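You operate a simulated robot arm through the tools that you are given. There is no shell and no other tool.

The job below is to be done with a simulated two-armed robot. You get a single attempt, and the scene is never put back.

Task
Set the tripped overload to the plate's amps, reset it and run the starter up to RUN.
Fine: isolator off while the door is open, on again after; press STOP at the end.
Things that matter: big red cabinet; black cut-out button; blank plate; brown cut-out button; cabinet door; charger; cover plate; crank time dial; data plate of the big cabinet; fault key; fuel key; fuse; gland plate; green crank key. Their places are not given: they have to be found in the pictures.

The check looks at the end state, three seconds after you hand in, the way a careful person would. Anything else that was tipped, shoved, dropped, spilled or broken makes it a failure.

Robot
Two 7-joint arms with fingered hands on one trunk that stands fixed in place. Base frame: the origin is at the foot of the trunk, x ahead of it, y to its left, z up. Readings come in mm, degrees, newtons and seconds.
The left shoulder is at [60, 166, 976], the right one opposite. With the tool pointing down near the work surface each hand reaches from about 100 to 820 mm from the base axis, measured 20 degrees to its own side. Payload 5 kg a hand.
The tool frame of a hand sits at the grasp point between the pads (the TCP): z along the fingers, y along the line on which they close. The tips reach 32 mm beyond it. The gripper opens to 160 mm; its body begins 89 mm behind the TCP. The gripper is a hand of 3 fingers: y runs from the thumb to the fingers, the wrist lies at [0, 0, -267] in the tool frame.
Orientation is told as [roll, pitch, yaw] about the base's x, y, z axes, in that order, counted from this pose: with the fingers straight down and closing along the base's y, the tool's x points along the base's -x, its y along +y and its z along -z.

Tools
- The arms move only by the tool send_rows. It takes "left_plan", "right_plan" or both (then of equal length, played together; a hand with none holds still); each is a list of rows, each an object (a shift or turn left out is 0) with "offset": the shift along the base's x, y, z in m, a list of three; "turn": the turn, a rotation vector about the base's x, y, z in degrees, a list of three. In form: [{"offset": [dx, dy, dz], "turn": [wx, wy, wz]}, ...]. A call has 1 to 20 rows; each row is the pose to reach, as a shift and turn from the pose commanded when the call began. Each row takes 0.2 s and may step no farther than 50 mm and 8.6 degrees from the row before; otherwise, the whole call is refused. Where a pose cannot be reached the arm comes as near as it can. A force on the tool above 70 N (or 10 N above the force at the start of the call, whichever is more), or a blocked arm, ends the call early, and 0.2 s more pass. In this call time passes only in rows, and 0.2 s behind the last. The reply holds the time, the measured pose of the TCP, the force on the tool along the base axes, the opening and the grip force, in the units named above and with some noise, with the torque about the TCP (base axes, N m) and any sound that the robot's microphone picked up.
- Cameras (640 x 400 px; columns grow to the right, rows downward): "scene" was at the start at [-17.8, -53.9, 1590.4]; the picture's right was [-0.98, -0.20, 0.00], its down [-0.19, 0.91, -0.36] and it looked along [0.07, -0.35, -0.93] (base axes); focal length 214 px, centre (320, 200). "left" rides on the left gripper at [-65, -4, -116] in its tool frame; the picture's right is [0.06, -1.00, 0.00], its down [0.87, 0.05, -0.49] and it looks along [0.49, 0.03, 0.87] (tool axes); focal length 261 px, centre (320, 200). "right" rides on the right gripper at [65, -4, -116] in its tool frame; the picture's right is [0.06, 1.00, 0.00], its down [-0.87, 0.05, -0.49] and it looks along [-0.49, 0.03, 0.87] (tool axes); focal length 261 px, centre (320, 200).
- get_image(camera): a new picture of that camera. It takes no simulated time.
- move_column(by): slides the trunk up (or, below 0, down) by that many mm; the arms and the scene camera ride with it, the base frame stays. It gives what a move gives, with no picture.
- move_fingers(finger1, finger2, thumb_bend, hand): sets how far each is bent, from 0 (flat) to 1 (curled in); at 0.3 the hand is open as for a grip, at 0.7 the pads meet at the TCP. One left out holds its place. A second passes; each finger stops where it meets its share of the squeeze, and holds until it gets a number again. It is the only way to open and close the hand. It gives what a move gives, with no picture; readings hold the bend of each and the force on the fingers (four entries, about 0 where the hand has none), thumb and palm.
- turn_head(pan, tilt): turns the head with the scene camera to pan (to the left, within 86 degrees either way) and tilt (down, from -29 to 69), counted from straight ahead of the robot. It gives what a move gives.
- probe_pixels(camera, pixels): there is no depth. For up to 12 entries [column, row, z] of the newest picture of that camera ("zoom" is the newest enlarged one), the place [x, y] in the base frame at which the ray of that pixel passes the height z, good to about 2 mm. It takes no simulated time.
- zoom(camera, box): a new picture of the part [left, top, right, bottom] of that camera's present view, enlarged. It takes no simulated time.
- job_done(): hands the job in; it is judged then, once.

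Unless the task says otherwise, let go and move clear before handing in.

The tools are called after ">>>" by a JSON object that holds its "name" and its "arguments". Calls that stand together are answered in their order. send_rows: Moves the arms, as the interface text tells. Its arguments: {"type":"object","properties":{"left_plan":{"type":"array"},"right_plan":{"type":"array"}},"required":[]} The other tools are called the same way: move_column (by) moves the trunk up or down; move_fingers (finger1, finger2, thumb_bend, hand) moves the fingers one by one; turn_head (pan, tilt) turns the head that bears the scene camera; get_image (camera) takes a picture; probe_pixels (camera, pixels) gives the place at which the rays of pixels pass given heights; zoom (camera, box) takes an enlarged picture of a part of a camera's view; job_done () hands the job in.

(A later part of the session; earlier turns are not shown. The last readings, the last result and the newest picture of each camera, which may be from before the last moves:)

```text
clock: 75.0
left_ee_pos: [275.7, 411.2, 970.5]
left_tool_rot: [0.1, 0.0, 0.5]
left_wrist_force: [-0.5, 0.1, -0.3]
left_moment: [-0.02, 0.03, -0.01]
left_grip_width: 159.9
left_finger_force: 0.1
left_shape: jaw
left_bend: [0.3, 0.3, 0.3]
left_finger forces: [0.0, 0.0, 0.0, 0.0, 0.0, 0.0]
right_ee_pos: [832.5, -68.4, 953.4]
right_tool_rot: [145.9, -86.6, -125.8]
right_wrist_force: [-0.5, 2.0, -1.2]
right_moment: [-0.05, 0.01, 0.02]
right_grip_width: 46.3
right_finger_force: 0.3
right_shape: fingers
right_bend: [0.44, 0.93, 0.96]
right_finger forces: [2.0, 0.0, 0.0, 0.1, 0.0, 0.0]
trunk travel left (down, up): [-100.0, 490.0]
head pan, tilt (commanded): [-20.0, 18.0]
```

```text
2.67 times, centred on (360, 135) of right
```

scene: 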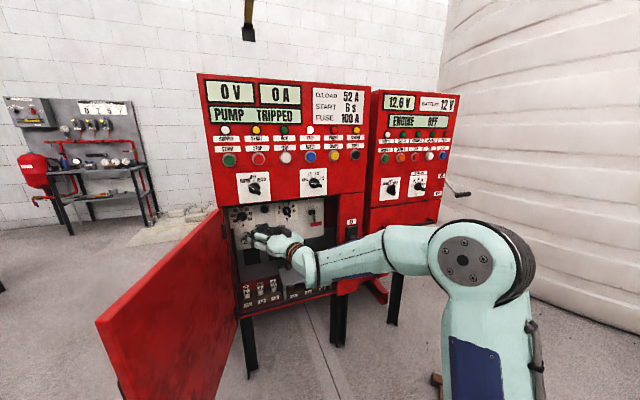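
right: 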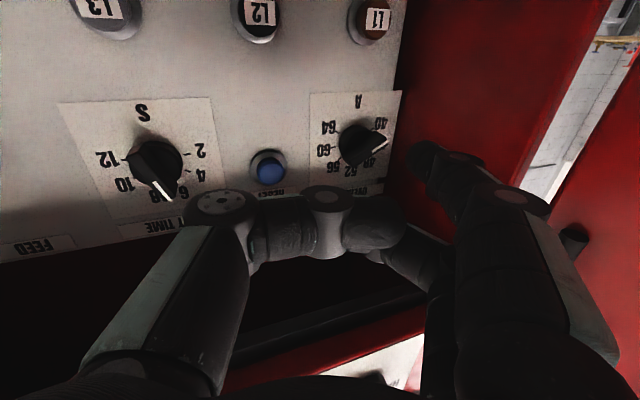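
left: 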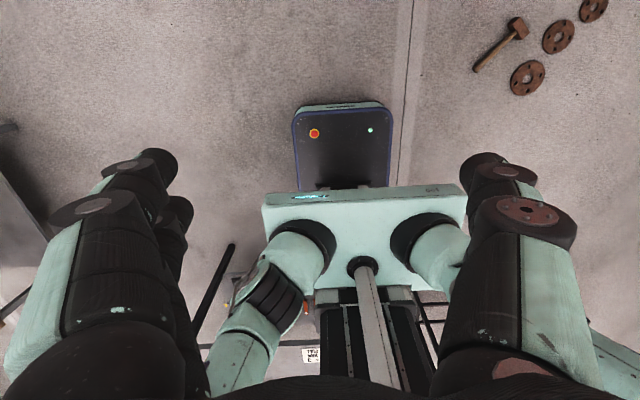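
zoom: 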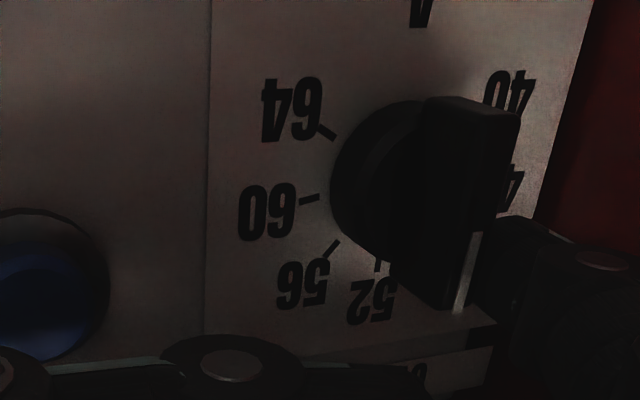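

The white mark is now parallel to the A–52 line, so the dial reads about 52. I'll ease the finger off to the left and back out to verify.

>>> {"name": "send_rows", "arguments": {"right_plan": [{"offset": [0, 0.006, -0.001]}, {"offset": [-0.025, 0.006, -0.001]}, {"offset": [-0.06, 0.003, -0.01]}, {"offset": [-0.1, -0.02, -0.03]}, {"offset": [-0.14, -0.06, -0.05]}, {"offset": [-0.18, -0.1, -0.06]}]}}

>>> {"name": "zoom", "arguments": {"camera": "scene", "box": [220, 195, 284, 245]}}

>>> {"name": "zoom", "arguments": {"camera": "right", "box": [200, 0, 456, 160]}}

```text
refused: row 4 steps farther than a row can; nothing moved
```

```text
8.00 times, centred on (252, 220) of scene
```

zoom: 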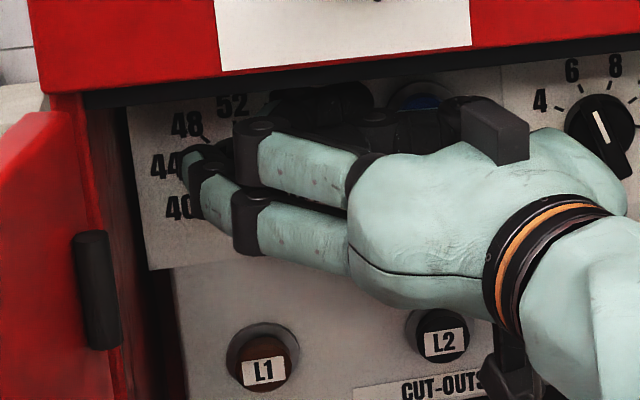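

```text
2.50 times, centred on (328, 80) of right
```

zoom: 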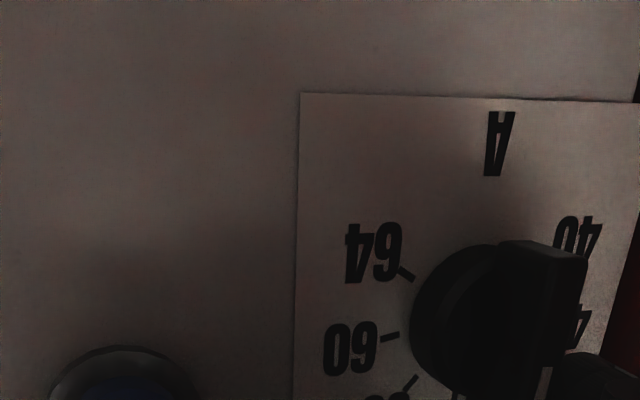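

The call was refused because one step was too large, and nothing moved. I'll repeat the retreat with smaller steps.

>>> {"name": "send_rows", "arguments": {"right_plan": [{"offset": [0, 0.006, -0.001]}, {"offset": [-0.025, 0.006, -0.001]}, {"offset": [-0.055, 0.003, -0.008]}, {"offset": [-0.085, -0.012, -0.02]}, {"offset": [-0.115, -0.035, -0.032]}, {"offset": [-0.145, -0.06, -0.044]}, {"offset": [-0.175, -0.085, -0.055]}]}}

>>> {"name": "zoom", "arguments": {"camera": "scene", "box": [220, 195, 284, 245]}}

>>> {"name": "zoom", "arguments": {"camera": "right", "box": [200, 0, 456, 160]}}

```text
clock: 76.6
left_ee_pos: [276.7, 410.6, 970.0]
left_tool_rot: [0.0, 0.0, 0.5]
left_wrist_force: [-0.2, 0.0, -0.7]
left_moment: [-0.02, 0.0, 0.01]
left_grip_width: 160.0
left_finger_force: 0.0
left_shape: jaw
left_bend: [0.3, 0.3, 0.3]
left_finger forces: [0.1, 0.0, 0.0, 0.0, 0.0, 0.0]
right_ee_pos: [655.7, -152.6, 898.9]
right_tool_rot: [146.5, -86.7, -126.2]
right_wrist_force: [-0.2, 0.8, -0.4]
right_moment: [0.02, 0.01, 0.03]
right_grip_width: 44.9
right_finger_force: 0.0
right_shape: fingers
right_bend: [0.45, 0.93, 0.97]
right_finger forces: [0.1, 0.0, 0.0, 0.0, 0.1, 0.0]
trunk travel left (down, up): [-100.0, 490.0]
head pan, tilt (commanded): [-20.0, 18.0]
```

```text
8.00 times, centred on (252, 220) of scene
```

zoom: 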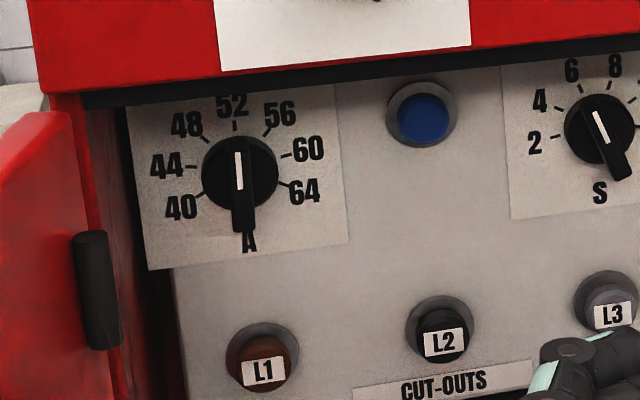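

```text
2.50 times, centred on (328, 80) of right
```

zoom: 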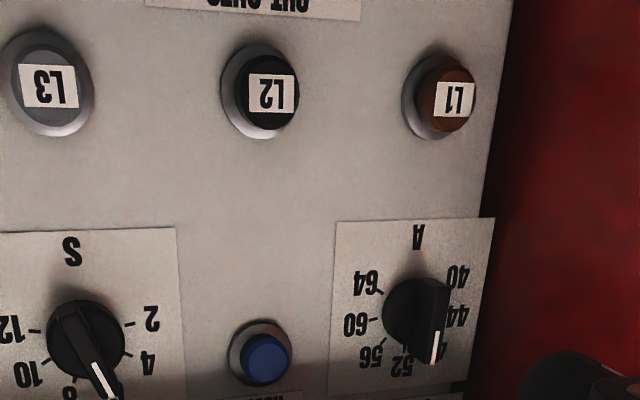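

The dial now points to about 52. I'll zoom in further to check for alignment and to look at how far the cut-outs stick out.

>>> {"name": "zoom", "arguments": {"camera": "scene", "box": [230, 203, 262, 227]}}

>>> {"name": "zoom", "arguments": {"camera": "right", "box": [330, 80, 410, 160]}}

>>> {"name": "zoom", "arguments": {"camera": "right", "box": [196, 0, 404, 70]}}

```text
16.00 times, centred on (246, 215) of scene
```

zoom: 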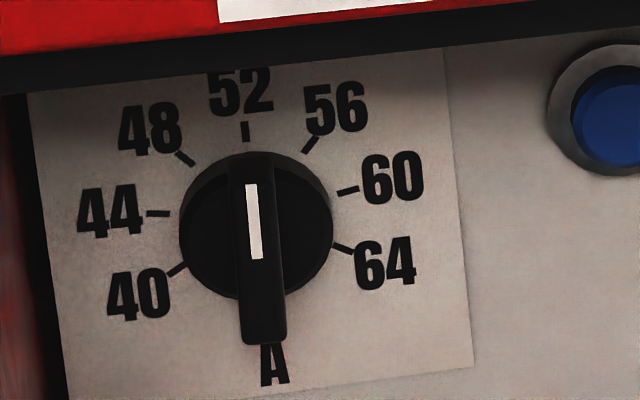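

```text
5.00 times, centred on (370, 120) of right
```

zoom: 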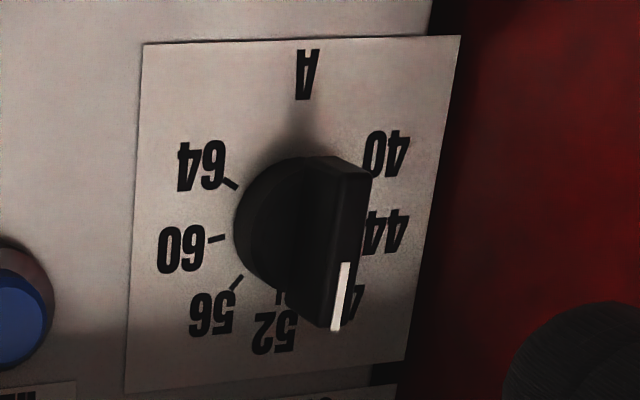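

```text
3.08 times, centred on (300, 35) of right
```

zoom: 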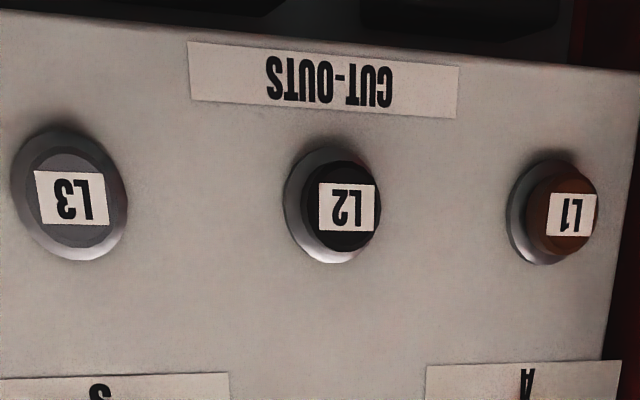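

The white mark is parallel to the plate edges, so the overload is on 52 A. I'll compare how far the three cut-out buttons protrude.

>>> {"name": "zoom", "arguments": {"camera": "scene", "box": [236, 226, 308, 250]}}

>>> {"name": "zoom", "arguments": {"camera": "right", "box": [290, 10, 400, 60]}}

>>> {"name": "zoom", "arguments": {"camera": "scene", "box": [190, 70, 380, 190]}}

```text
8.89 times, centred on (272, 238) of scene
```

zoom: 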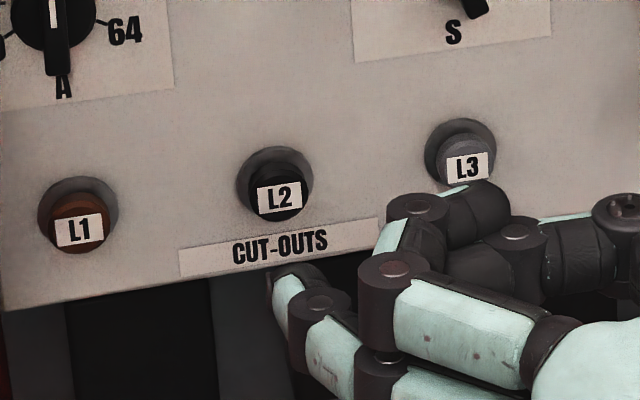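

```text
5.82 times, centred on (345, 35) of right
```

zoom: 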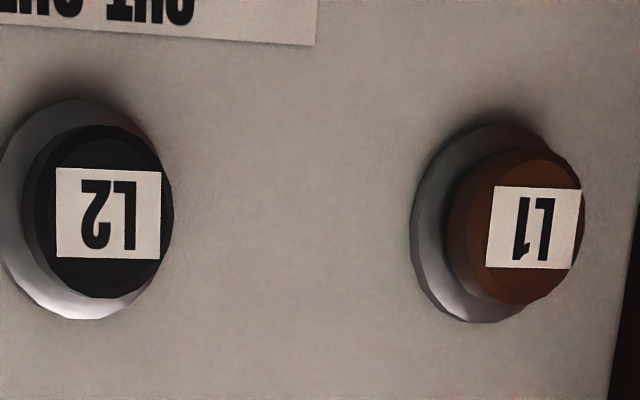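

```text
3.33 times, centred on (285, 130) of scene
```

zoom: 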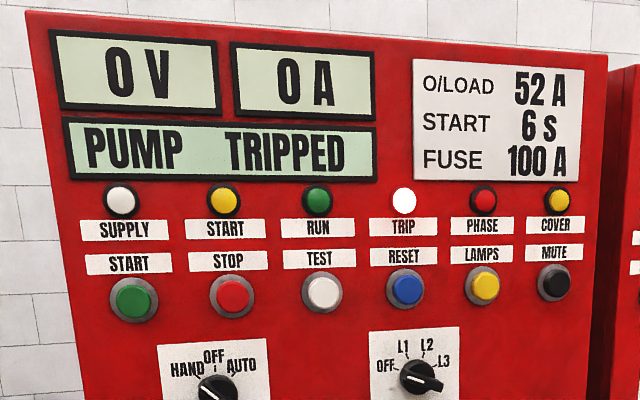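

All three cut-outs protrude equally, and the panel still reads TRIPPED. I'll press the inner blue RESET next, using finger2, the upper one, so the hand stays lower in the opening.

>>> {"name": "move_fingers", "arguments": {"hand": "right", "finger1": 1.0, "finger2": 0.45, "thumb_bend": 1.0}}

>>> {"name": "send_rows", "arguments": {"right_plan": [{"offset": [0.03, -0.005, 0.006]}, {"offset": [0.06, -0.01, 0.012]}, {"offset": [0.09, -0.014, 0.018]}, {"offset": [0.12, -0.016, 0.024]}]}}

>>> {"name": "get_image", "arguments": {"camera": "right"}}

>>> {"name": "zoom", "arguments": {"camera": "scene", "box": [226, 190, 322, 250]}}

```text
clock: 77.6
left_ee_pos: [277.8, 411.3, 969.6]
left_tool_rot: [0.0, -0.1, 0.5]
left_wrist_force: [0.1, -0.3, -0.1]
left_moment: [0.01, 0.0, -0.04]
left_grip_width: 160.0
left_finger_force: 0.1
left_shape: jaw
left_bend: [0.3, 0.3, 0.3]
left_finger forces: [0.1, 0.0, 0.1, 0.0, 0.0, 0.0]
right_ee_pos: [656.4, -154.2, 897.7]
right_tool_rot: [146.0, -86.7, -125.8]
right_wrist_force: [0.4, 0.3, 0.7]
right_moment: [0.02, -0.02, 0.0]
right_grip_width: 19.6
right_finger_force: 0.0
right_shape: fingers
right_bend: [0.93, 0.45, 1.0]
right_finger forces: [0.0, 0.0, 0.0, 0.0, 0.1, 0.0]
trunk travel left (down, up): [-100.0, 490.0]
head pan, tilt (commanded): [-20.0, 18.0]
```

```text
clock: 78.6
left_ee_pos: [276.2, 412.0, 970.3]
left_tool_rot: [0.0, 0.0, 0.5]
left_wrist_force: [-0.1, -0.4, 0.0]
left_moment: [0.02, 0.0, 0.03]
left_grip_width: 159.7
left_finger_force: 0.0
left_shape: jaw
left_bend: [0.3, 0.3, 0.3]
left_finger forces: [0.0, 0.0, 0.0, 0.1, 0.0, 0.0]
right_ee_pos: [779.9, -167.5, 920.9]
right_tool_rot: [146.1, -86.6, -125.8]
right_wrist_force: [-0.3, 0.0, 0.0]
right_moment: [-0.02, -0.02, 0.02]
right_grip_width: 19.3
right_finger_force: 0.0
right_shape: fingers
right_bend: [0.93, 0.45, 1.0]
right_finger forces: [0.0, 0.0, 0.1, 0.0, 0.0, 0.1]
trunk travel left (down, up): [-100.0, 490.0]
head pan, tilt (commanded): [-20.0, 18.0]
```

```text
taken
```

right: 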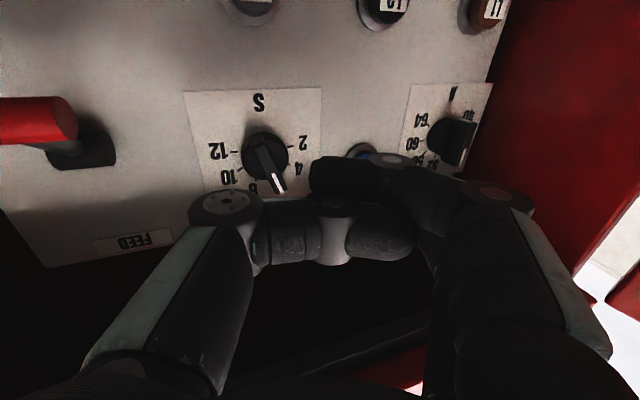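

```text
6.67 times, centred on (274, 220) of scene
```

zoom: 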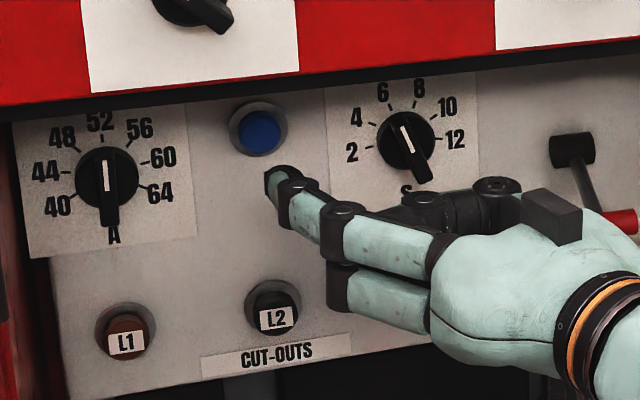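

finger2's tip is at about (268,217) in the scene view, just below and in front of RESET at (265,210). I'll check its position before pressing.

>>> {"name": "probe_pixels", "arguments": {"camera": "scene", "pixels": [[267.7, 217, 942], [267.7, 217, 936], [265.2, 209.8, 950], [265.2, 209.8, 945], [265.2, 209.8, 940]]}}

```text
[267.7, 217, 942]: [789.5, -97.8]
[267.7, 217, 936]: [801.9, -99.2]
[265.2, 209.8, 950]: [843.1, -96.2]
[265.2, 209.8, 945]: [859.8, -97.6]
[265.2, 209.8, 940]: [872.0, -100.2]
```

>>> {"name": "send_rows", "arguments": {"right_plan": [{"offset": [0.025, 0.001, 0.004]}, {"offset": [0.045, 0.001, 0.006]}, {"offset": [0.053, 0.001, 0.006]}]}}

>>> {"name": "zoom", "arguments": {"camera": "scene", "box": [226, 190, 322, 250]}}

```text
clock: 79.4
left_ee_pos: [276.3, 410.8, 969.8]
left_tool_rot: [0.0, 0.0, 0.5]
left_wrist_force: [0.0, 0.4, -0.5]
left_moment: [-0.02, -0.01, -0.02]
left_grip_width: 160.2
left_finger_force: 0.1
left_shape: jaw
left_bend: [0.3, 0.3, 0.3]
left_finger forces: [0.1, 0.0, 0.1, 0.1, 0.0, 0.0]
right_ee_pos: [832.0, -166.5, 929.3]
right_tool_rot: [145.5, -86.6, -125.2]
right_wrist_force: [0.0, 0.0, -0.6]
right_moment: [0.02, -0.01, 0.04]
right_grip_width: 19.5
right_finger_force: 0.1
right_shape: fingers
right_bend: [0.93, 0.45, 1.0]
right_finger forces: [0.0, 0.0, 0.0, 0.0, 0.0, 0.0]
trunk travel left (down, up): [-100.0, 490.0]
head pan, tilt (commanded): [-20.0, 18.0]
```

```text
6.67 times, centred on (274, 220) of scene
```

zoom: 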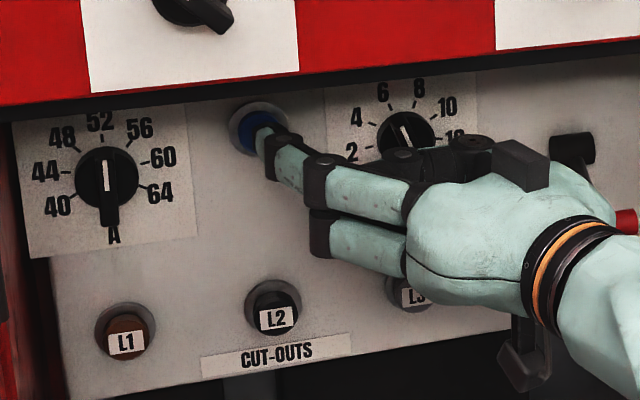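

The tip is over the blue button with no contact yet. I'll push in slowly.

>>> {"name": "send_rows", "arguments": {"right_plan": [{"offset": [0.005, 0.002, 0.001]}, {"offset": [0.009, 0.002, 0.001]}, {"offset": [0.013, 0.002, 0.001]}, {"offset": [0.017, 0.002, 0.001]}]}}

>>> {"name": "zoom", "arguments": {"camera": "scene", "box": [190, 70, 380, 190]}}

>>> {"name": "zoom", "arguments": {"camera": "scene", "box": [226, 190, 322, 250]}}

```text
clock: 80.4
left_ee_pos: [273.5, 410.2, 971.2]
left_tool_rot: [0.1, -0.1, 0.3]
left_wrist_force: [-0.2, -0.3, 0.3]
left_moment: [0.04, -0.03, 0.04]
left_grip_width: 159.8
left_finger_force: 0.0
left_shape: jaw
left_bend: [0.3, 0.3, 0.3]
left_finger forces: [0.0, 0.0, 0.0, 0.0, 0.0, 0.0]
right_ee_pos: [843.2, -170.0, 929.3]
right_tool_rot: [144.2, -86.7, -124.3]
right_wrist_force: [-60.0, -18.5, -12.9]
right_moment: [0.0, -0.09, -0.28]
right_grip_width: 20.5
right_finger_force: 33.8
right_shape: fingers
right_bend: [0.97, 0.44, 1.0]
right_finger forces: [0.0, 7.4, 0.1, 0.1, 59.9, 0.0]
trunk travel left (down, up): [-100.0, 490.0]
head pan, tilt (commanded): [-20.0, 18.0]
heard: click
```

```text
3.33 times, centred on (285, 130) of scene
```

zoom: 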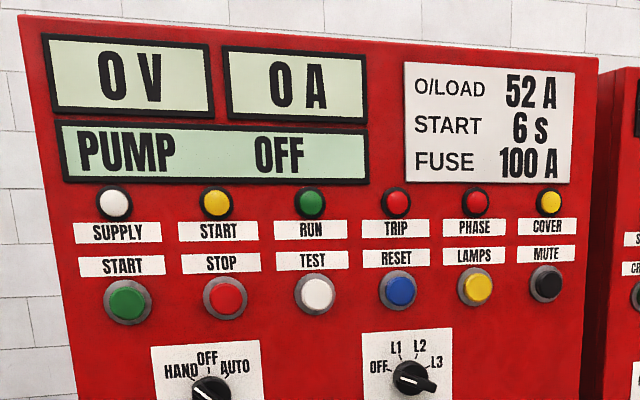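

```text
6.67 times, centred on (274, 220) of scene
```

zoom: 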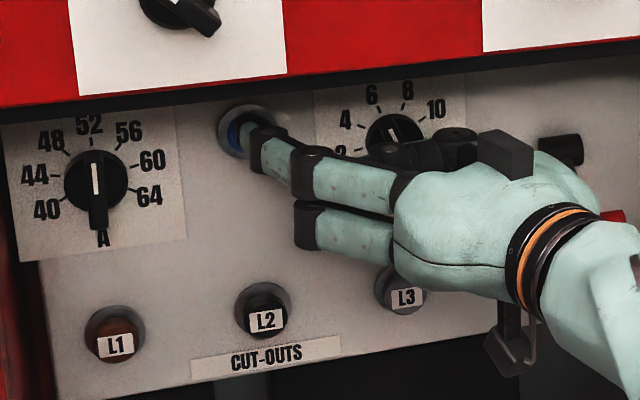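

There was a click and the display now reads PUMP OFF with the TRIP lamp out. But the curled thumb shows 60 N, likely on the seconds knob, so I'll back straight out and check that dial.

>>> {"name": "send_rows", "arguments": {"right_plan": [{"offset": [-0.02, 0.0, 0.0]}, {"offset": [-0.05, 0.0, 0.0]}, {"offset": [-0.085, 0.0, -0.005]}, {"offset": [-0.12, 0.0, -0.015]}, {"offset": [-0.155, -0.01, -0.025]}, {"offset": [-0.19, -0.03, -0.03]}]}}

>>> {"name": "zoom", "arguments": {"camera": "scene", "box": [226, 190, 322, 250]}}

>>> {"name": "zoom", "arguments": {"camera": "scene", "box": [272, 198, 304, 222]}}

>>> {"name": "zoom", "arguments": {"camera": "right", "box": [150, 0, 406, 160]}}

```text
clock: 81.8
left_ee_pos: [276.9, 411.4, 970.2]
left_tool_rot: [0.0, 0.0, 0.5]
left_wrist_force: [0.6, 0.7, -0.8]
left_moment: [-0.01, 0.02, 0.02]
left_grip_width: 160.3
left_finger_force: 0.0
left_shape: jaw
left_bend: [0.3, 0.3, 0.3]
left_finger forces: [0.0, 0.1, 0.0, 0.0, 0.0, 0.1]
right_ee_pos: [656.0, -197.2, 900.0]
right_tool_rot: [146.0, -86.6, -125.8]
right_wrist_force: [0.1, 0.3, -0.6]
right_moment: [0.01, -0.04, -0.01]
right_grip_width: 19.8
right_finger_force: 0.1
right_shape: fingers
right_bend: [0.96, 0.45, 1.0]
right_finger forces: [0.1, 0.0, 0.1, 0.0, 0.1, 0.1]
trunk travel left (down, up): [-100.0, 490.0]
head pan, tilt (commanded): [-20.0, 18.0]
```

```text
6.67 times, centred on (274, 220) of scene
```

zoom: 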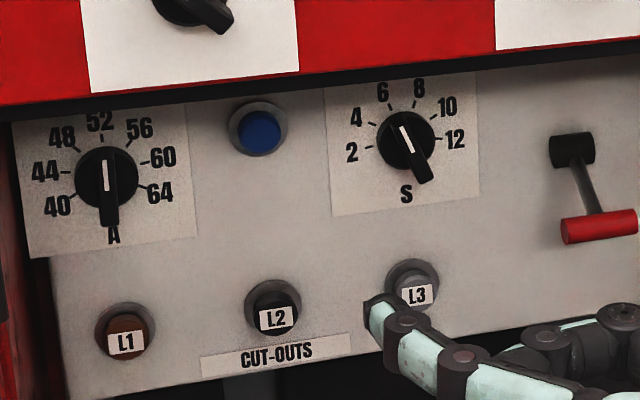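

```text
16.00 times, centred on (288, 210) of scene
```

zoom: 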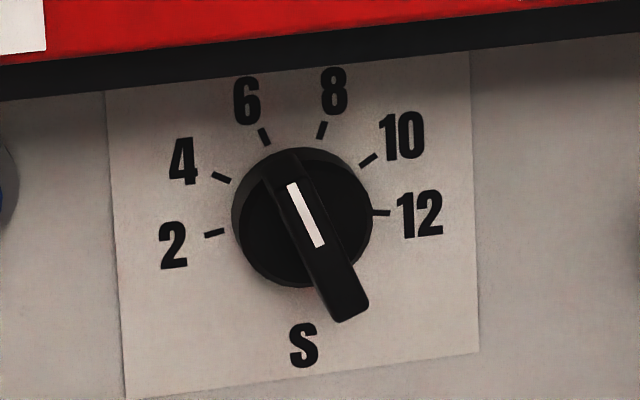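

```text
2.50 times, centred on (278, 80) of right
```

zoom: 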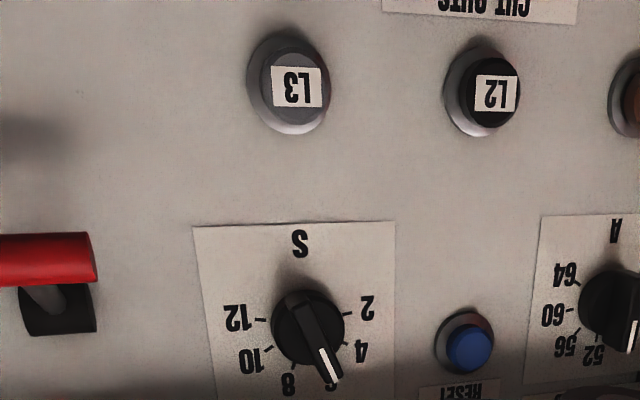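

The seconds dial still reads 6, the overload dial reads 52, and everything else inside looks unchanged. Next is closing the door, so I'll first bring the right hand out of the door's swing.

>>> {"name": "send_rows", "arguments": {"right_plan": [{"offset": [-0.02, -0.035, 0.005]}, {"offset": [-0.04, -0.07, 0.01]}, {"offset": [-0.06, -0.105, 0.01]}, {"offset": [-0.08, -0.14, 0.01]}, {"offset": [-0.1, -0.175, 0.01]}, {"offset": [-0.12, -0.21, 0.01]}, {"offset": [-0.14, -0.24, 0.01]}, {"offset": [-0.16, -0.265, 0.01]}, {"offset": [-0.18, -0.285, 0.01]}]}}

>>> {"name": "move_fingers", "arguments": {"hand": "left", "finger1": 0.7, "finger2": 0.7, "thumb_bend": 0.7}}

>>> {"name": "get_image", "arguments": {"camera": "scene"}}

```text
clock: 83.8
left_ee_pos: [275.1, 411.4, 969.2]
left_tool_rot: [0.0, 0.1, 0.5]
left_wrist_force: [0.5, -0.1, 0.4]
left_moment: [-0.01, 0.04, 0.02]
left_grip_width: 159.9
left_finger_force: 0.1
left_shape: jaw
left_bend: [0.3, 0.3, 0.3]
left_finger forces: [0.1, 0.0, 0.0, 0.0, 0.1, 0.1]
right_ee_pos: [473.2, -480.4, 904.6]
right_tool_rot: [145.8, -86.7, -125.5]
right_wrist_force: [-1.8, 0.0, 0.3]
right_moment: [0.0, -0.01, 0.0]
right_grip_width: 19.7
right_finger_force: 0.1
right_shape: fingers
right_bend: [0.96, 0.45, 1.0]
right_finger forces: [0.0, 0.0, 0.0, 0.1, 0.1, 0.0]
trunk travel left (down, up): [-100.0, 490.0]
head pan, tilt (commanded): [-20.0, 18.0]
```

```text
clock: 84.8
left_ee_pos: [277.1, 412.5, 969.4]
left_tool_rot: [0.0, 0.0, 0.5]
left_wrist_force: [-0.5, 0.7, -0.1]
left_moment: [0.0, -0.02, 0.02]
left_grip_width: 12.8
left_finger_force: 0.0
left_shape: fingers
left_bend: [0.7, 0.7, 0.7]
left_finger forces: [0.0, 0.0, 0.1, 0.1, 0.0, 0.0]
right_ee_pos: [472.5, -480.3, 906.2]
right_tool_rot: [146.0, -86.6, -125.7]
right_wrist_force: [0.3, -0.1, -0.3]
right_moment: [0.04, -0.03, -0.03]
right_grip_width: 19.8
right_finger_force: 0.2
right_shape: fingers
right_bend: [0.96, 0.45, 1.0]
right_finger forces: [0.0, 0.1, 0.1, 0.1, 0.0, 0.1]
trunk travel left (down, up): [-100.0, 490.0]
head pan, tilt (commanded): [-20.0, 18.0]
```

```text
taken
```

scene: 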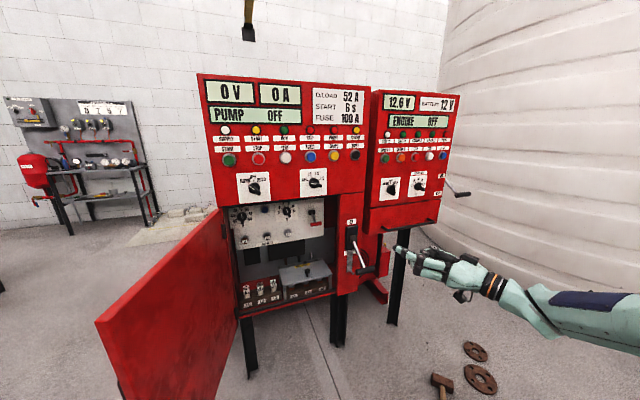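

The right hand is clear of the door's swing. I'll raise the trunk so the left arm can reach the door's outer face from above.

>>> {"name": "move_column", "arguments": {"by": 380}}

>>> {"name": "turn_head", "arguments": {"pan": -5, "tilt": 48}}

>>> {"name": "get_image", "arguments": {"camera": "scene"}}

```text
clock: 88.4
left_ee_pos: [276.6, 412.3, 1349.8]
left_tool_rot: [0.0, 0.1, 0.5]
left_wrist_force: [0.1, -0.5, -0.4]
left_moment: [-0.03, -0.01, -0.01]
left_grip_width: 12.8
left_finger_force: 0.0
left_shape: fingers
left_bend: [0.7, 0.7, 0.7]
left_finger forces: [0.0, 0.0, 0.0, 0.0, 0.0, 0.1]
right_ee_pos: [473.0, -479.8, 1284.7]
right_tool_rot: [146.1, -86.5, -125.6]
right_wrist_force: [0.5, -0.6, 0.8]
right_moment: [-0.01, 0.01, -0.01]
right_grip_width: 19.8
right_finger_force: 0.1
right_shape: fingers
right_bend: [0.96, 0.45, 1.0]
right_finger forces: [0.0, 0.1, 0.1, 0.0, 0.1, 0.0]
trunk travel left (down, up): [-480.0, 110.0]
head pan, tilt (commanded): [-20.0, 18.0]
```

```text
clock: 89.4
left_ee_pos: [276.9, 410.9, 1350.8]
left_tool_rot: [-0.1, -0.1, 0.5]
left_wrist_force: [-0.2, 0.3, 0.1]
left_moment: [-0.01, 0.04, -0.02]
left_grip_width: 12.8
left_finger_force: 0.0
left_shape: fingers
left_bend: [0.7, 0.7, 0.7]
left_finger forces: [0.1, 0.0, 0.0, 0.0, 0.1, 0.0]
right_ee_pos: [473.1, -480.3, 1284.7]
right_tool_rot: [145.9, -86.6, -125.7]
right_wrist_force: [0.0, -0.7, -0.4]
right_moment: [0.01, 0.01, 0.0]
right_grip_width: 20.0
right_finger_force: 0.0
right_shape: fingers
right_bend: [0.96, 0.45, 1.0]
right_finger forces: [0.0, 0.0, 0.0, 0.0, 0.0, 0.0]
trunk travel left (down, up): [-480.0, 110.0]
head pan, tilt (commanded): [-5.0, 48.0]
```

```text
taken
```

scene: 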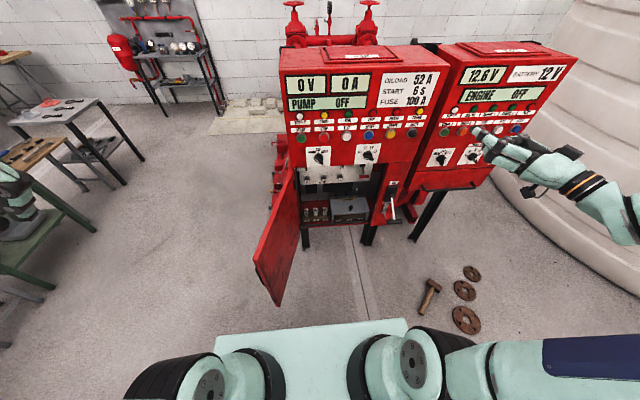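

The door is at (255-300,170-305) in the scene view and the left hand is at (20,200). I'll check the door's corner positions and the green bench on the left before lowering the left hand.

>>> {"name": "probe_pixels", "arguments": {"camera": "scene", "pixels": [[253, 263, 1014], [277, 306, 578], [296, 168, 1014], [95, 231, 0], [48, 205, 500], [48, 205, 700], [15, 240, 1200], [20, 195, 1350]]}}

>>> {"name": "zoom", "arguments": {"camera": "scene", "box": [0, 120, 320, 320]}}

```text
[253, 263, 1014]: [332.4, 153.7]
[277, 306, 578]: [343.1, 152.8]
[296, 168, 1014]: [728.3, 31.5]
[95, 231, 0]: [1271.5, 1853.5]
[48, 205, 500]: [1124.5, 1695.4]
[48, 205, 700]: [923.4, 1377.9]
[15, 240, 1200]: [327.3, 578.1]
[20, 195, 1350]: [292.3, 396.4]
```

```text
2.00 times, centred on (160, 220) of scene
```

zoom: 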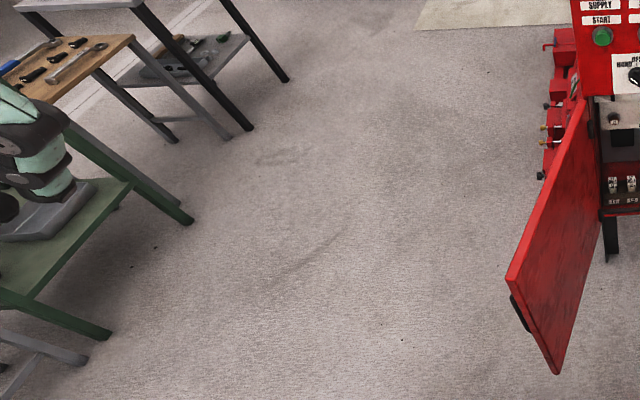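

The benches are over a metre away and the door's free edge is at about (338,153), so the door is at roughly 105°. I'll lower the left hand to door height on the door's outer side.

>>> {"name": "send_rows", "arguments": {"left_plan": [{"offset": [0.014, -0.012, -0.042]}, {"offset": [0.028, -0.024, -0.084]}, {"offset": [0.042, -0.036, -0.126]}, {"offset": [0.056, -0.048, -0.168]}, {"offset": [0.07, -0.06, -0.21]}, {"offset": [0.084, -0.072, -0.252]}, {"offset": [0.098, -0.084, -0.294]}, {"offset": [0.112, -0.096, -0.336]}, {"offset": [0.126, -0.108, -0.378]}, {"offset": [0.14, -0.12, -0.42]}]}}

>>> {"name": "get_image", "arguments": {"camera": "scene"}}

```text
clock: 91.6
left_ee_pos: [415.2, 290.9, 925.5]
left_tool_rot: [-0.1, 0.0, 0.4]
left_wrist_force: [0.6, 0.0, -0.5]
left_moment: [-0.01, 0.0, 0.02]
left_grip_width: 12.6
left_finger_force: 0.0
left_shape: fingers
left_bend: [0.7, 0.7, 0.7]
left_finger forces: [0.0, 0.0, 0.1, 0.1, 0.0, 0.1]
right_ee_pos: [474.1, -480.0, 1284.8]
right_tool_rot: [145.1, -86.7, -124.8]
right_wrist_force: [0.8, 1.1, 0.2]
right_moment: [0.02, -0.02, -0.01]
right_grip_width: 19.8
right_finger_force: 0.1
right_shape: fingers
right_bend: [0.96, 0.45, 1.0]
right_finger forces: [0.0, 0.0, 0.0, 0.1, 0.0, 0.1]
trunk travel left (down, up): [-480.0, 110.0]
head pan, tilt (commanded): [-5.0, 48.0]
```

```text
taken
```

scene: 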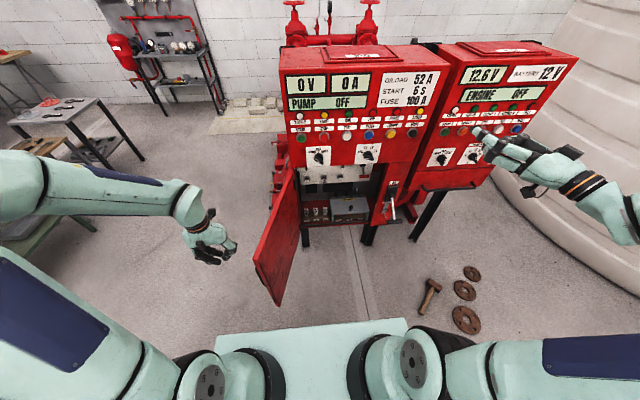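

The left hand is beside the door's outer face. I'll push the door toward closed along its arc, to about 60° first.

>>> {"name": "send_rows", "arguments": {"left_plan": [{"offset": [0, -0.04, 0]}, {"offset": [0, -0.078, 0]}, {"offset": [-0.001, -0.112, 0]}, {"offset": [-0.015, -0.153, 0]}, {"offset": [-0.024, -0.196, 0]}, {"offset": [-0.027, -0.239, 0]}, {"offset": [-0.0244, -0.283, 0]}, {"offset": [-0.016, -0.326, 0]}, {"offset": [-0.002, -0.367, 0]}]}}

>>> {"name": "get_image", "arguments": {"camera": "scene"}}

```text
clock: 93.6
left_ee_pos: [416.1, -78.2, 928.6]
left_tool_rot: [0.0, 0.1, 0.4]
left_wrist_force: [-0.6, -0.2, -0.8]
left_moment: [0.04, 0.03, -0.01]
left_grip_width: 12.3
left_finger_force: 0.1
left_shape: fingers
left_bend: [0.7, 0.7, 0.7]
left_finger forces: [0.0, 0.0, 0.1, 0.0, 0.1, 0.0]
right_ee_pos: [473.1, -482.7, 1284.1]
right_tool_rot: [145.1, -86.6, -124.9]
right_wrist_force: [-0.4, 1.6, 0.6]
right_moment: [0.02, -0.01, 0.04]
right_grip_width: 19.8
right_finger_force: 0.0
right_shape: fingers
right_bend: [0.96, 0.45, 1.0]
right_finger forces: [0.0, 0.0, 0.0, 0.0, 0.0, 0.1]
trunk travel left (down, up): [-480.0, 110.0]
head pan, tilt (commanded): [-5.0, 48.0]
```

```text
taken
```

scene: 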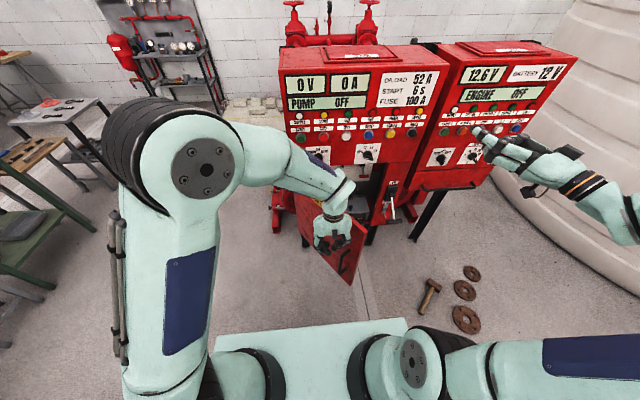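

The door is following well at around 57°. I'll keep pushing to about 16°.

>>> {"name": "send_rows", "arguments": {"left_plan": [{"offset": [0.016, -0.037, 0]}, {"offset": [0.04, -0.073, 0]}, {"offset": [0.068, -0.106, 0]}, {"offset": [0.101, -0.135, 0]}, {"offset": [0.125, -0.152, 0]}, {"offset": [0.15, -0.167, 0]}, {"offset": [0.171, -0.176, 0]}]}}

>>> {"name": "get_image", "arguments": {"camera": "scene"}}

```text
clock: 95.2
left_ee_pos: [584.8, -252.6, 930.2]
left_tool_rot: [0.1, 0.0, 0.4]
left_wrist_force: [0.3, -0.2, -0.2]
left_moment: [0.0, 0.02, -0.03]
left_grip_width: 12.0
left_finger_force: 0.1
left_shape: fingers
left_bend: [0.7, 0.7, 0.7]
left_finger forces: [0.0, 0.0, 0.1, 0.1, 0.1, 0.0]
right_ee_pos: [473.7, -478.8, 1285.8]
right_tool_rot: [145.5, -86.6, -125.2]
right_wrist_force: [-0.1, 0.4, 0.2]
right_moment: [-0.01, 0.0, -0.03]
right_grip_width: 20.1
right_finger_force: 0.0
right_shape: fingers
right_bend: [0.96, 0.45, 1.0]
right_finger forces: [0.0, 0.0, 0.0, 0.1, 0.0, 0.0]
trunk travel left (down, up): [-480.0, 110.0]
head pan, tilt (commanded): [-5.0, 48.0]
```

```text
taken
```

scene: 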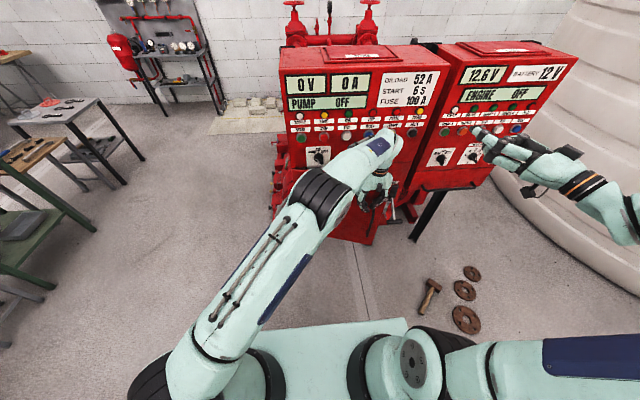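

The door is about 16° from closed. I'll tilt the left hand 45° so the fingertips point at the door and the palm stays clear of the panel knobs, then push it shut.

>>> {"name": "send_rows", "arguments": {"left_plan": [{"offset": [-0.01, 0, 0.003], "turn": [0, -8, 0]}, {"offset": [-0.015, 0, 0.006], "turn": [0, -16, 0]}, {"offset": [-0.015, 0, 0.009], "turn": [0, -24, 0]}, {"offset": [-0.015, 0, 0.012], "turn": [0, -32, 0]}, {"offset": [-0.015, 0, 0.015], "turn": [0, -40, 0]}, {"offset": [-0.015, 0, 0.018], "turn": [0, -48, 0]}]}}

>>> {"name": "get_image", "arguments": {"camera": "left"}}

>>> {"name": "get_image", "arguments": {"camera": "scene"}}

```text
clock: 96.6
left_ee_pos: [570.6, -251.5, 949.5]
left_tool_rot: [-0.5, -48.2, 0.6]
left_wrist_force: [0.3, 0.0, 0.5]
left_moment: [0.03, -0.01, 0.0]
left_grip_width: 12.4
left_finger_force: 0.0
left_shape: fingers
left_bend: [0.7, 0.7, 0.7]
left_finger forces: [0.0, 0.0, 0.0, 0.0, 0.0, 0.1]
right_ee_pos: [473.4, -481.5, 1286.4]
right_tool_rot: [146.0, -86.5, -125.8]
right_wrist_force: [0.5, -0.4, -1.7]
right_moment: [-0.01, 0.03, -0.01]
right_grip_width: 19.7
right_finger_force: 0.0
right_shape: fingers
right_bend: [0.96, 0.45, 1.0]
right_finger forces: [0.1, 0.1, 0.1, 0.1, 0.0, 0.0]
trunk travel left (down, up): [-480.0, 110.0]
head pan, tilt (commanded): [-5.0, 48.0]
```

```text
taken
```

left: 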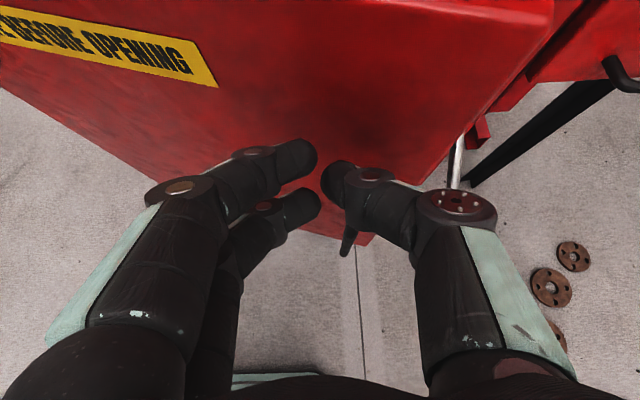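

```text
taken
```

scene: 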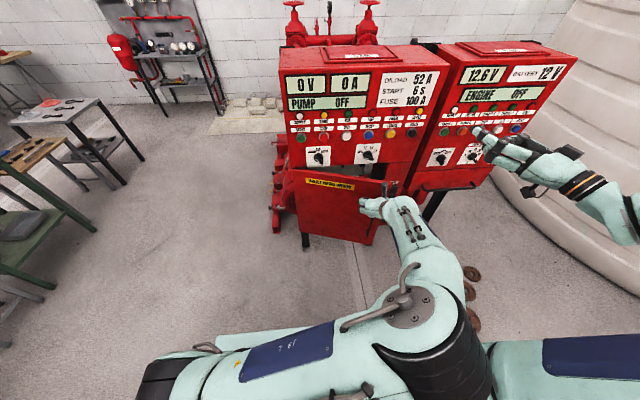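

The left fingertips face the door just above its handle. I'll push forward to close it, watching the force.

>>> {"name": "send_rows", "arguments": {"left_plan": [{"offset": [0.025, 0, 0]}, {"offset": [0.05, 0, 0]}, {"offset": [0.075, 0, 0]}, {"offset": [0.095, 0, 0]}, {"offset": [0.11, 0, 0]}, {"offset": [0.12, 0, 0]}, {"offset": [0.128, 0, 0]}]}}

>>> {"name": "get_image", "arguments": {"camera": "left"}}

>>> {"name": "get_image", "arguments": {"camera": "scene"}}

```text
clock: 98.2
left_ee_pos: [692.9, -252.7, 944.2]
left_tool_rot: [-0.5, -47.3, 0.8]
left_wrist_force: [-61.9, 13.0, -11.0]
left_moment: [0.06, 0.44, 0.04]
left_grip_width: 5.8
left_finger_force: 35.7
left_shape: fingers
left_bend: [0.81, 0.7, 0.72]
left_finger forces: [48.6, 0.1, 0.0, 0.0, 22.1, 0.1]
right_ee_pos: [469.7, -479.2, 1286.5]
right_tool_rot: [147.8, -86.6, -127.6]
right_wrist_force: [0.8, -0.3, -0.8]
right_moment: [0.01, -0.03, 0.02]
right_grip_width: 19.7
right_finger_force: 0.0
right_shape: fingers
right_bend: [0.96, 0.45, 1.0]
right_finger forces: [0.0, 0.0, 0.0, 0.1, 0.0, 0.1]
trunk travel left (down, up): [-480.0, 110.0]
head pan, tilt (commanded): [-5.0, 48.0]
```

```text
taken
```

left: 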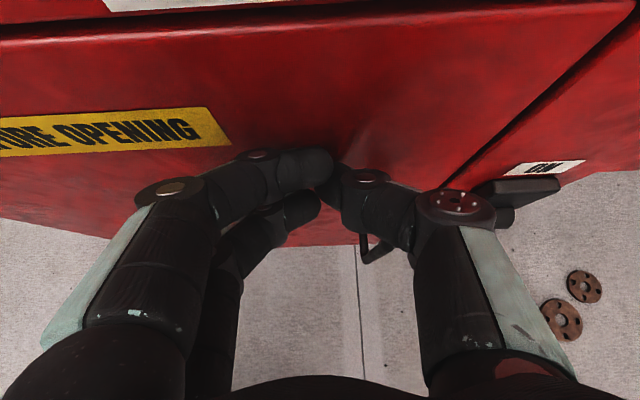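

```text
taken
```

scene: 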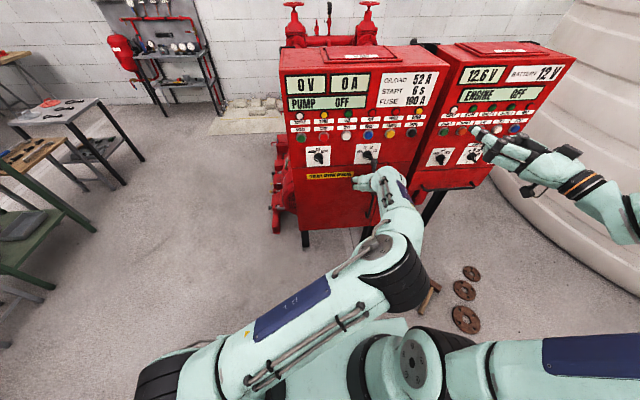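

The door looks shut flush, with 62 N resisting. I'll back the left hand away and straighten it.

>>> {"name": "send_rows", "arguments": {"left_plan": [{"offset": [-0.03, 0, 0]}, {"offset": [-0.07, 0.005, 0.005], "turn": [0, 4, 0]}, {"offset": [-0.11, 0.01, 0.01], "turn": [0, 12, 0]}, {"offset": [-0.14, 0.03, 0.015], "turn": [0, 20, 0]}, {"offset": [-0.16, 0.06, 0.02], "turn": [0, 28, 0]}, {"offset": [-0.18, 0.095, 0.02], "turn": [0, 36, 0]}, {"offset": [-0.2, 0.13, 0.02], "turn": [0, 44, 0]}, {"offset": [-0.22, 0.17, 0.02], "turn": [0, 47, 0]}, {"offset": [-0.24, 0.21, 0.02], "turn": [0, 47, 0]}, {"offset": [-0.25, 0.255, 0.02], "turn": [0, 47, 0]}, {"offset": [-0.26, 0.3, 0.02], "turn": [0, 47, 0]}, {"offset": [-0.27, 0.345, 0.02], "turn": [0, 47, 0]}, {"offset": [-0.28, 0.39, 0.02], "turn": [0, 47, 0]}, {"offset": [-0.29, 0.435, 0.02], "turn": [0, 47, 0]}, {"offset": [-0.3, 0.48, 0.02], "turn": [0, 47, 0]}, {"offset": [-0.31, 0.525, 0.02], "turn": [0, 47, 0]}, {"offset": [-0.32, 0.57, 0.02], "turn": [0, 47, 0]}, {"offset": [-0.33, 0.6, 0.02], "turn": [0, 47, 0]}]}}

>>> {"name": "get_image", "arguments": {"camera": "scene"}}

>>> {"name": "zoom", "arguments": {"camera": "scene", "box": [270, 120, 430, 250]}}

```text
clock: 102.0
left_ee_pos: [370.4, 349.3, 967.9]
left_tool_rot: [0.0, -1.0, 0.4]
left_wrist_force: [-0.3, -0.6, 0.5]
left_moment: [0.0, 0.04, -0.01]
left_grip_width: 12.0
left_finger_force: 0.1
left_shape: fingers
left_bend: [0.7, 0.7, 0.7]
left_finger forces: [0.0, 0.0, 0.1, 0.0, 0.0, 0.0]
right_ee_pos: [471.7, -479.9, 1286.0]
right_tool_rot: [146.1, -86.6, -125.8]
right_wrist_force: [-0.2, 0.3, 0.1]
right_moment: [0.01, -0.03, 0.02]
right_grip_width: 19.8
right_finger_force: 0.1
right_shape: fingers
right_bend: [0.96, 0.45, 1.0]
right_finger forces: [0.0, 0.0, 0.0, 0.0, 0.0, 0.0]
trunk travel left (down, up): [-480.0, 110.0]
head pan, tilt (commanded): [-5.0, 48.0]
```

```text
taken
```

scene: 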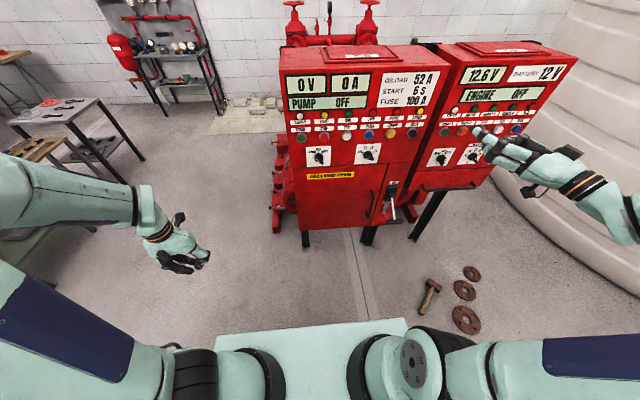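

```text
3.08 times, centred on (350, 185) of scene
```

zoom: 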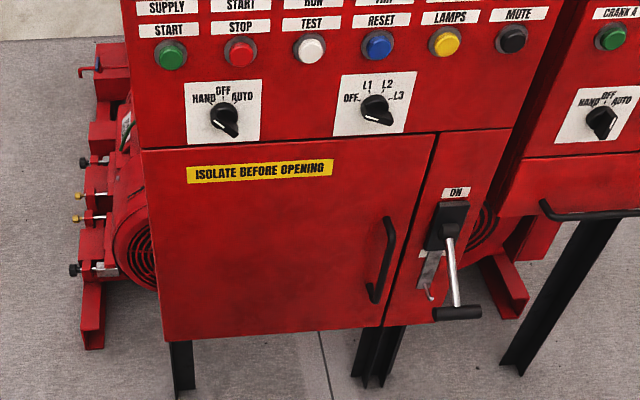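

The door is closed and the isolator lever is at OFF. I'll lower the trunk again and locate the lever handle so the right hand can lift it.

>>> {"name": "move_column", "arguments": {"by": -420}}

>>> {"name": "turn_head", "arguments": {"pan": -20, "tilt": 25}}

>>> {"name": "get_image", "arguments": {"camera": "scene"}}

>>> {"name": "get_image", "arguments": {"camera": "right"}}

>>> {"name": "zoom", "arguments": {"camera": "scene", "box": [320, 170, 448, 250]}}

```text
refused: -420 is not a number from -400 to 400
```

```text
clock: 102.8
left_ee_pos: [371.5, 349.5, 968.3]
left_tool_rot: [0.0, -1.0, 0.4]
left_wrist_force: [-0.2, -1.0, -0.1]
left_moment: [0.01, -0.02, 0.0]
left_grip_width: 11.9
left_finger_force: 0.0
left_shape: fingers
left_bend: [0.7, 0.7, 0.7]
left_finger forces: [0.0, 0.0, 0.0, 0.0, 0.0, 0.0]
right_ee_pos: [473.8, -480.4, 1285.8]
right_tool_rot: [145.9, -86.6, -125.6]
right_wrist_force: [1.1, -0.2, 0.1]
right_moment: [-0.04, 0.01, 0.03]
right_grip_width: 19.6
right_finger_force: 0.0
right_shape: fingers
right_bend: [0.96, 0.45, 1.0]
right_finger forces: [0.0, 0.0, 0.0, 0.1, 0.0, 0.1]
trunk travel left (down, up): [-480.0, 110.0]
head pan, tilt (commanded): [-20.0, 25.0]
```

```text
taken
```

scene: 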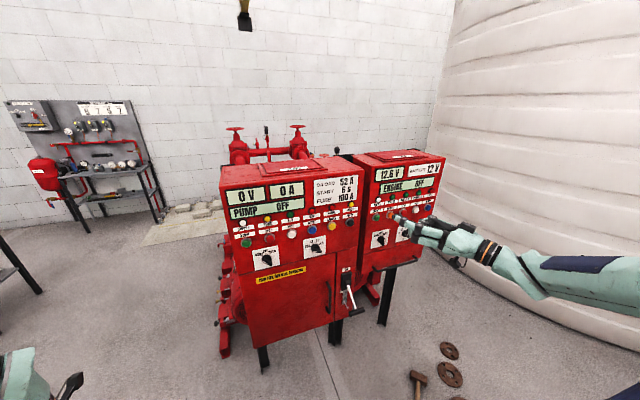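

```text
taken
```

right: 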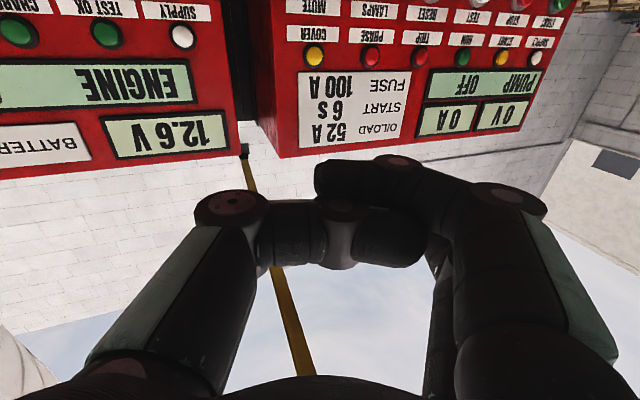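

```text
5.00 times, centred on (384, 210) of scene
```

zoom: 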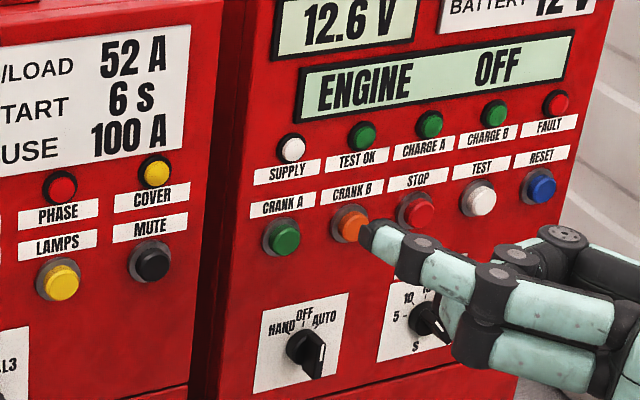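

The column step was limited to 400 mm, so the trunk didn't move. I'll lower it by 395 instead and look again.

>>> {"name": "move_column", "arguments": {"by": -395}}

>>> {"name": "get_image", "arguments": {"camera": "scene"}}

>>> {"name": "get_image", "arguments": {"camera": "right"}}

>>> {"name": "zoom", "arguments": {"camera": "scene", "box": [320, 160, 448, 240]}}

```text
clock: 106.6
left_ee_pos: [370.4, 348.2, 573.7]
left_tool_rot: [0.0, -1.1, 0.4]
left_wrist_force: [0.8, -0.4, 0.6]
left_moment: [-0.01, 0.0, 0.0]
left_grip_width: 12.2
left_finger_force: 0.1
left_shape: fingers
left_bend: [0.7, 0.7, 0.7]
left_finger forces: [0.0, 0.0, 0.0, 0.1, 0.1, 0.0]
right_ee_pos: [474.4, -480.3, 890.2]
right_tool_rot: [146.0, -86.6, -125.8]
right_wrist_force: [0.1, -0.4, -0.5]
right_moment: [0.03, -0.01, 0.01]
right_grip_width: 19.6
right_finger_force: 0.0
right_shape: fingers
right_bend: [0.96, 0.45, 1.0]
right_finger forces: [0.0, 0.0, 0.0, 0.0, 0.0, 0.1]
trunk travel left (down, up): [-85.0, 505.0]
head pan, tilt (commanded): [-20.0, 25.0]
```

```text
taken
```

scene: 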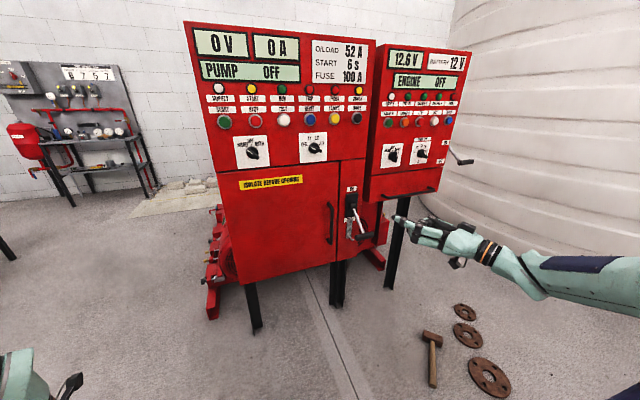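

```text
taken
```

right: 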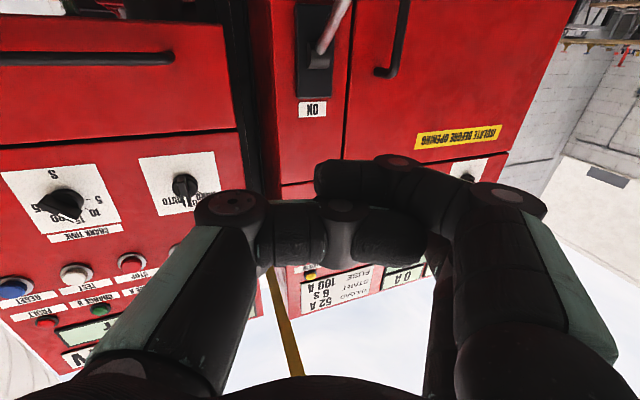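

```text
5.00 times, centred on (384, 200) of scene
```

zoom: 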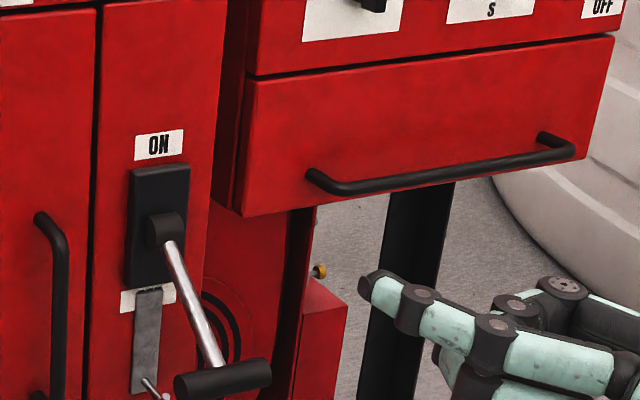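

>>> {"name": "probe_pixels", "arguments": {"camera": "scene", "pixels": [[364.4, 235.6, 740], [364.4, 235.6, 730], [364.4, 235.6, 720], [356.4, 237, 730], [373.6, 234.4, 730], [398, 216, 910]]}}

```text
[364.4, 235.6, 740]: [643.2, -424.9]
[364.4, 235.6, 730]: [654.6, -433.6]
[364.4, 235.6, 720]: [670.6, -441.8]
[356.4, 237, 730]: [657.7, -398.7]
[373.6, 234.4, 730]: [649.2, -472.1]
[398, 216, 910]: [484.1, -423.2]
```

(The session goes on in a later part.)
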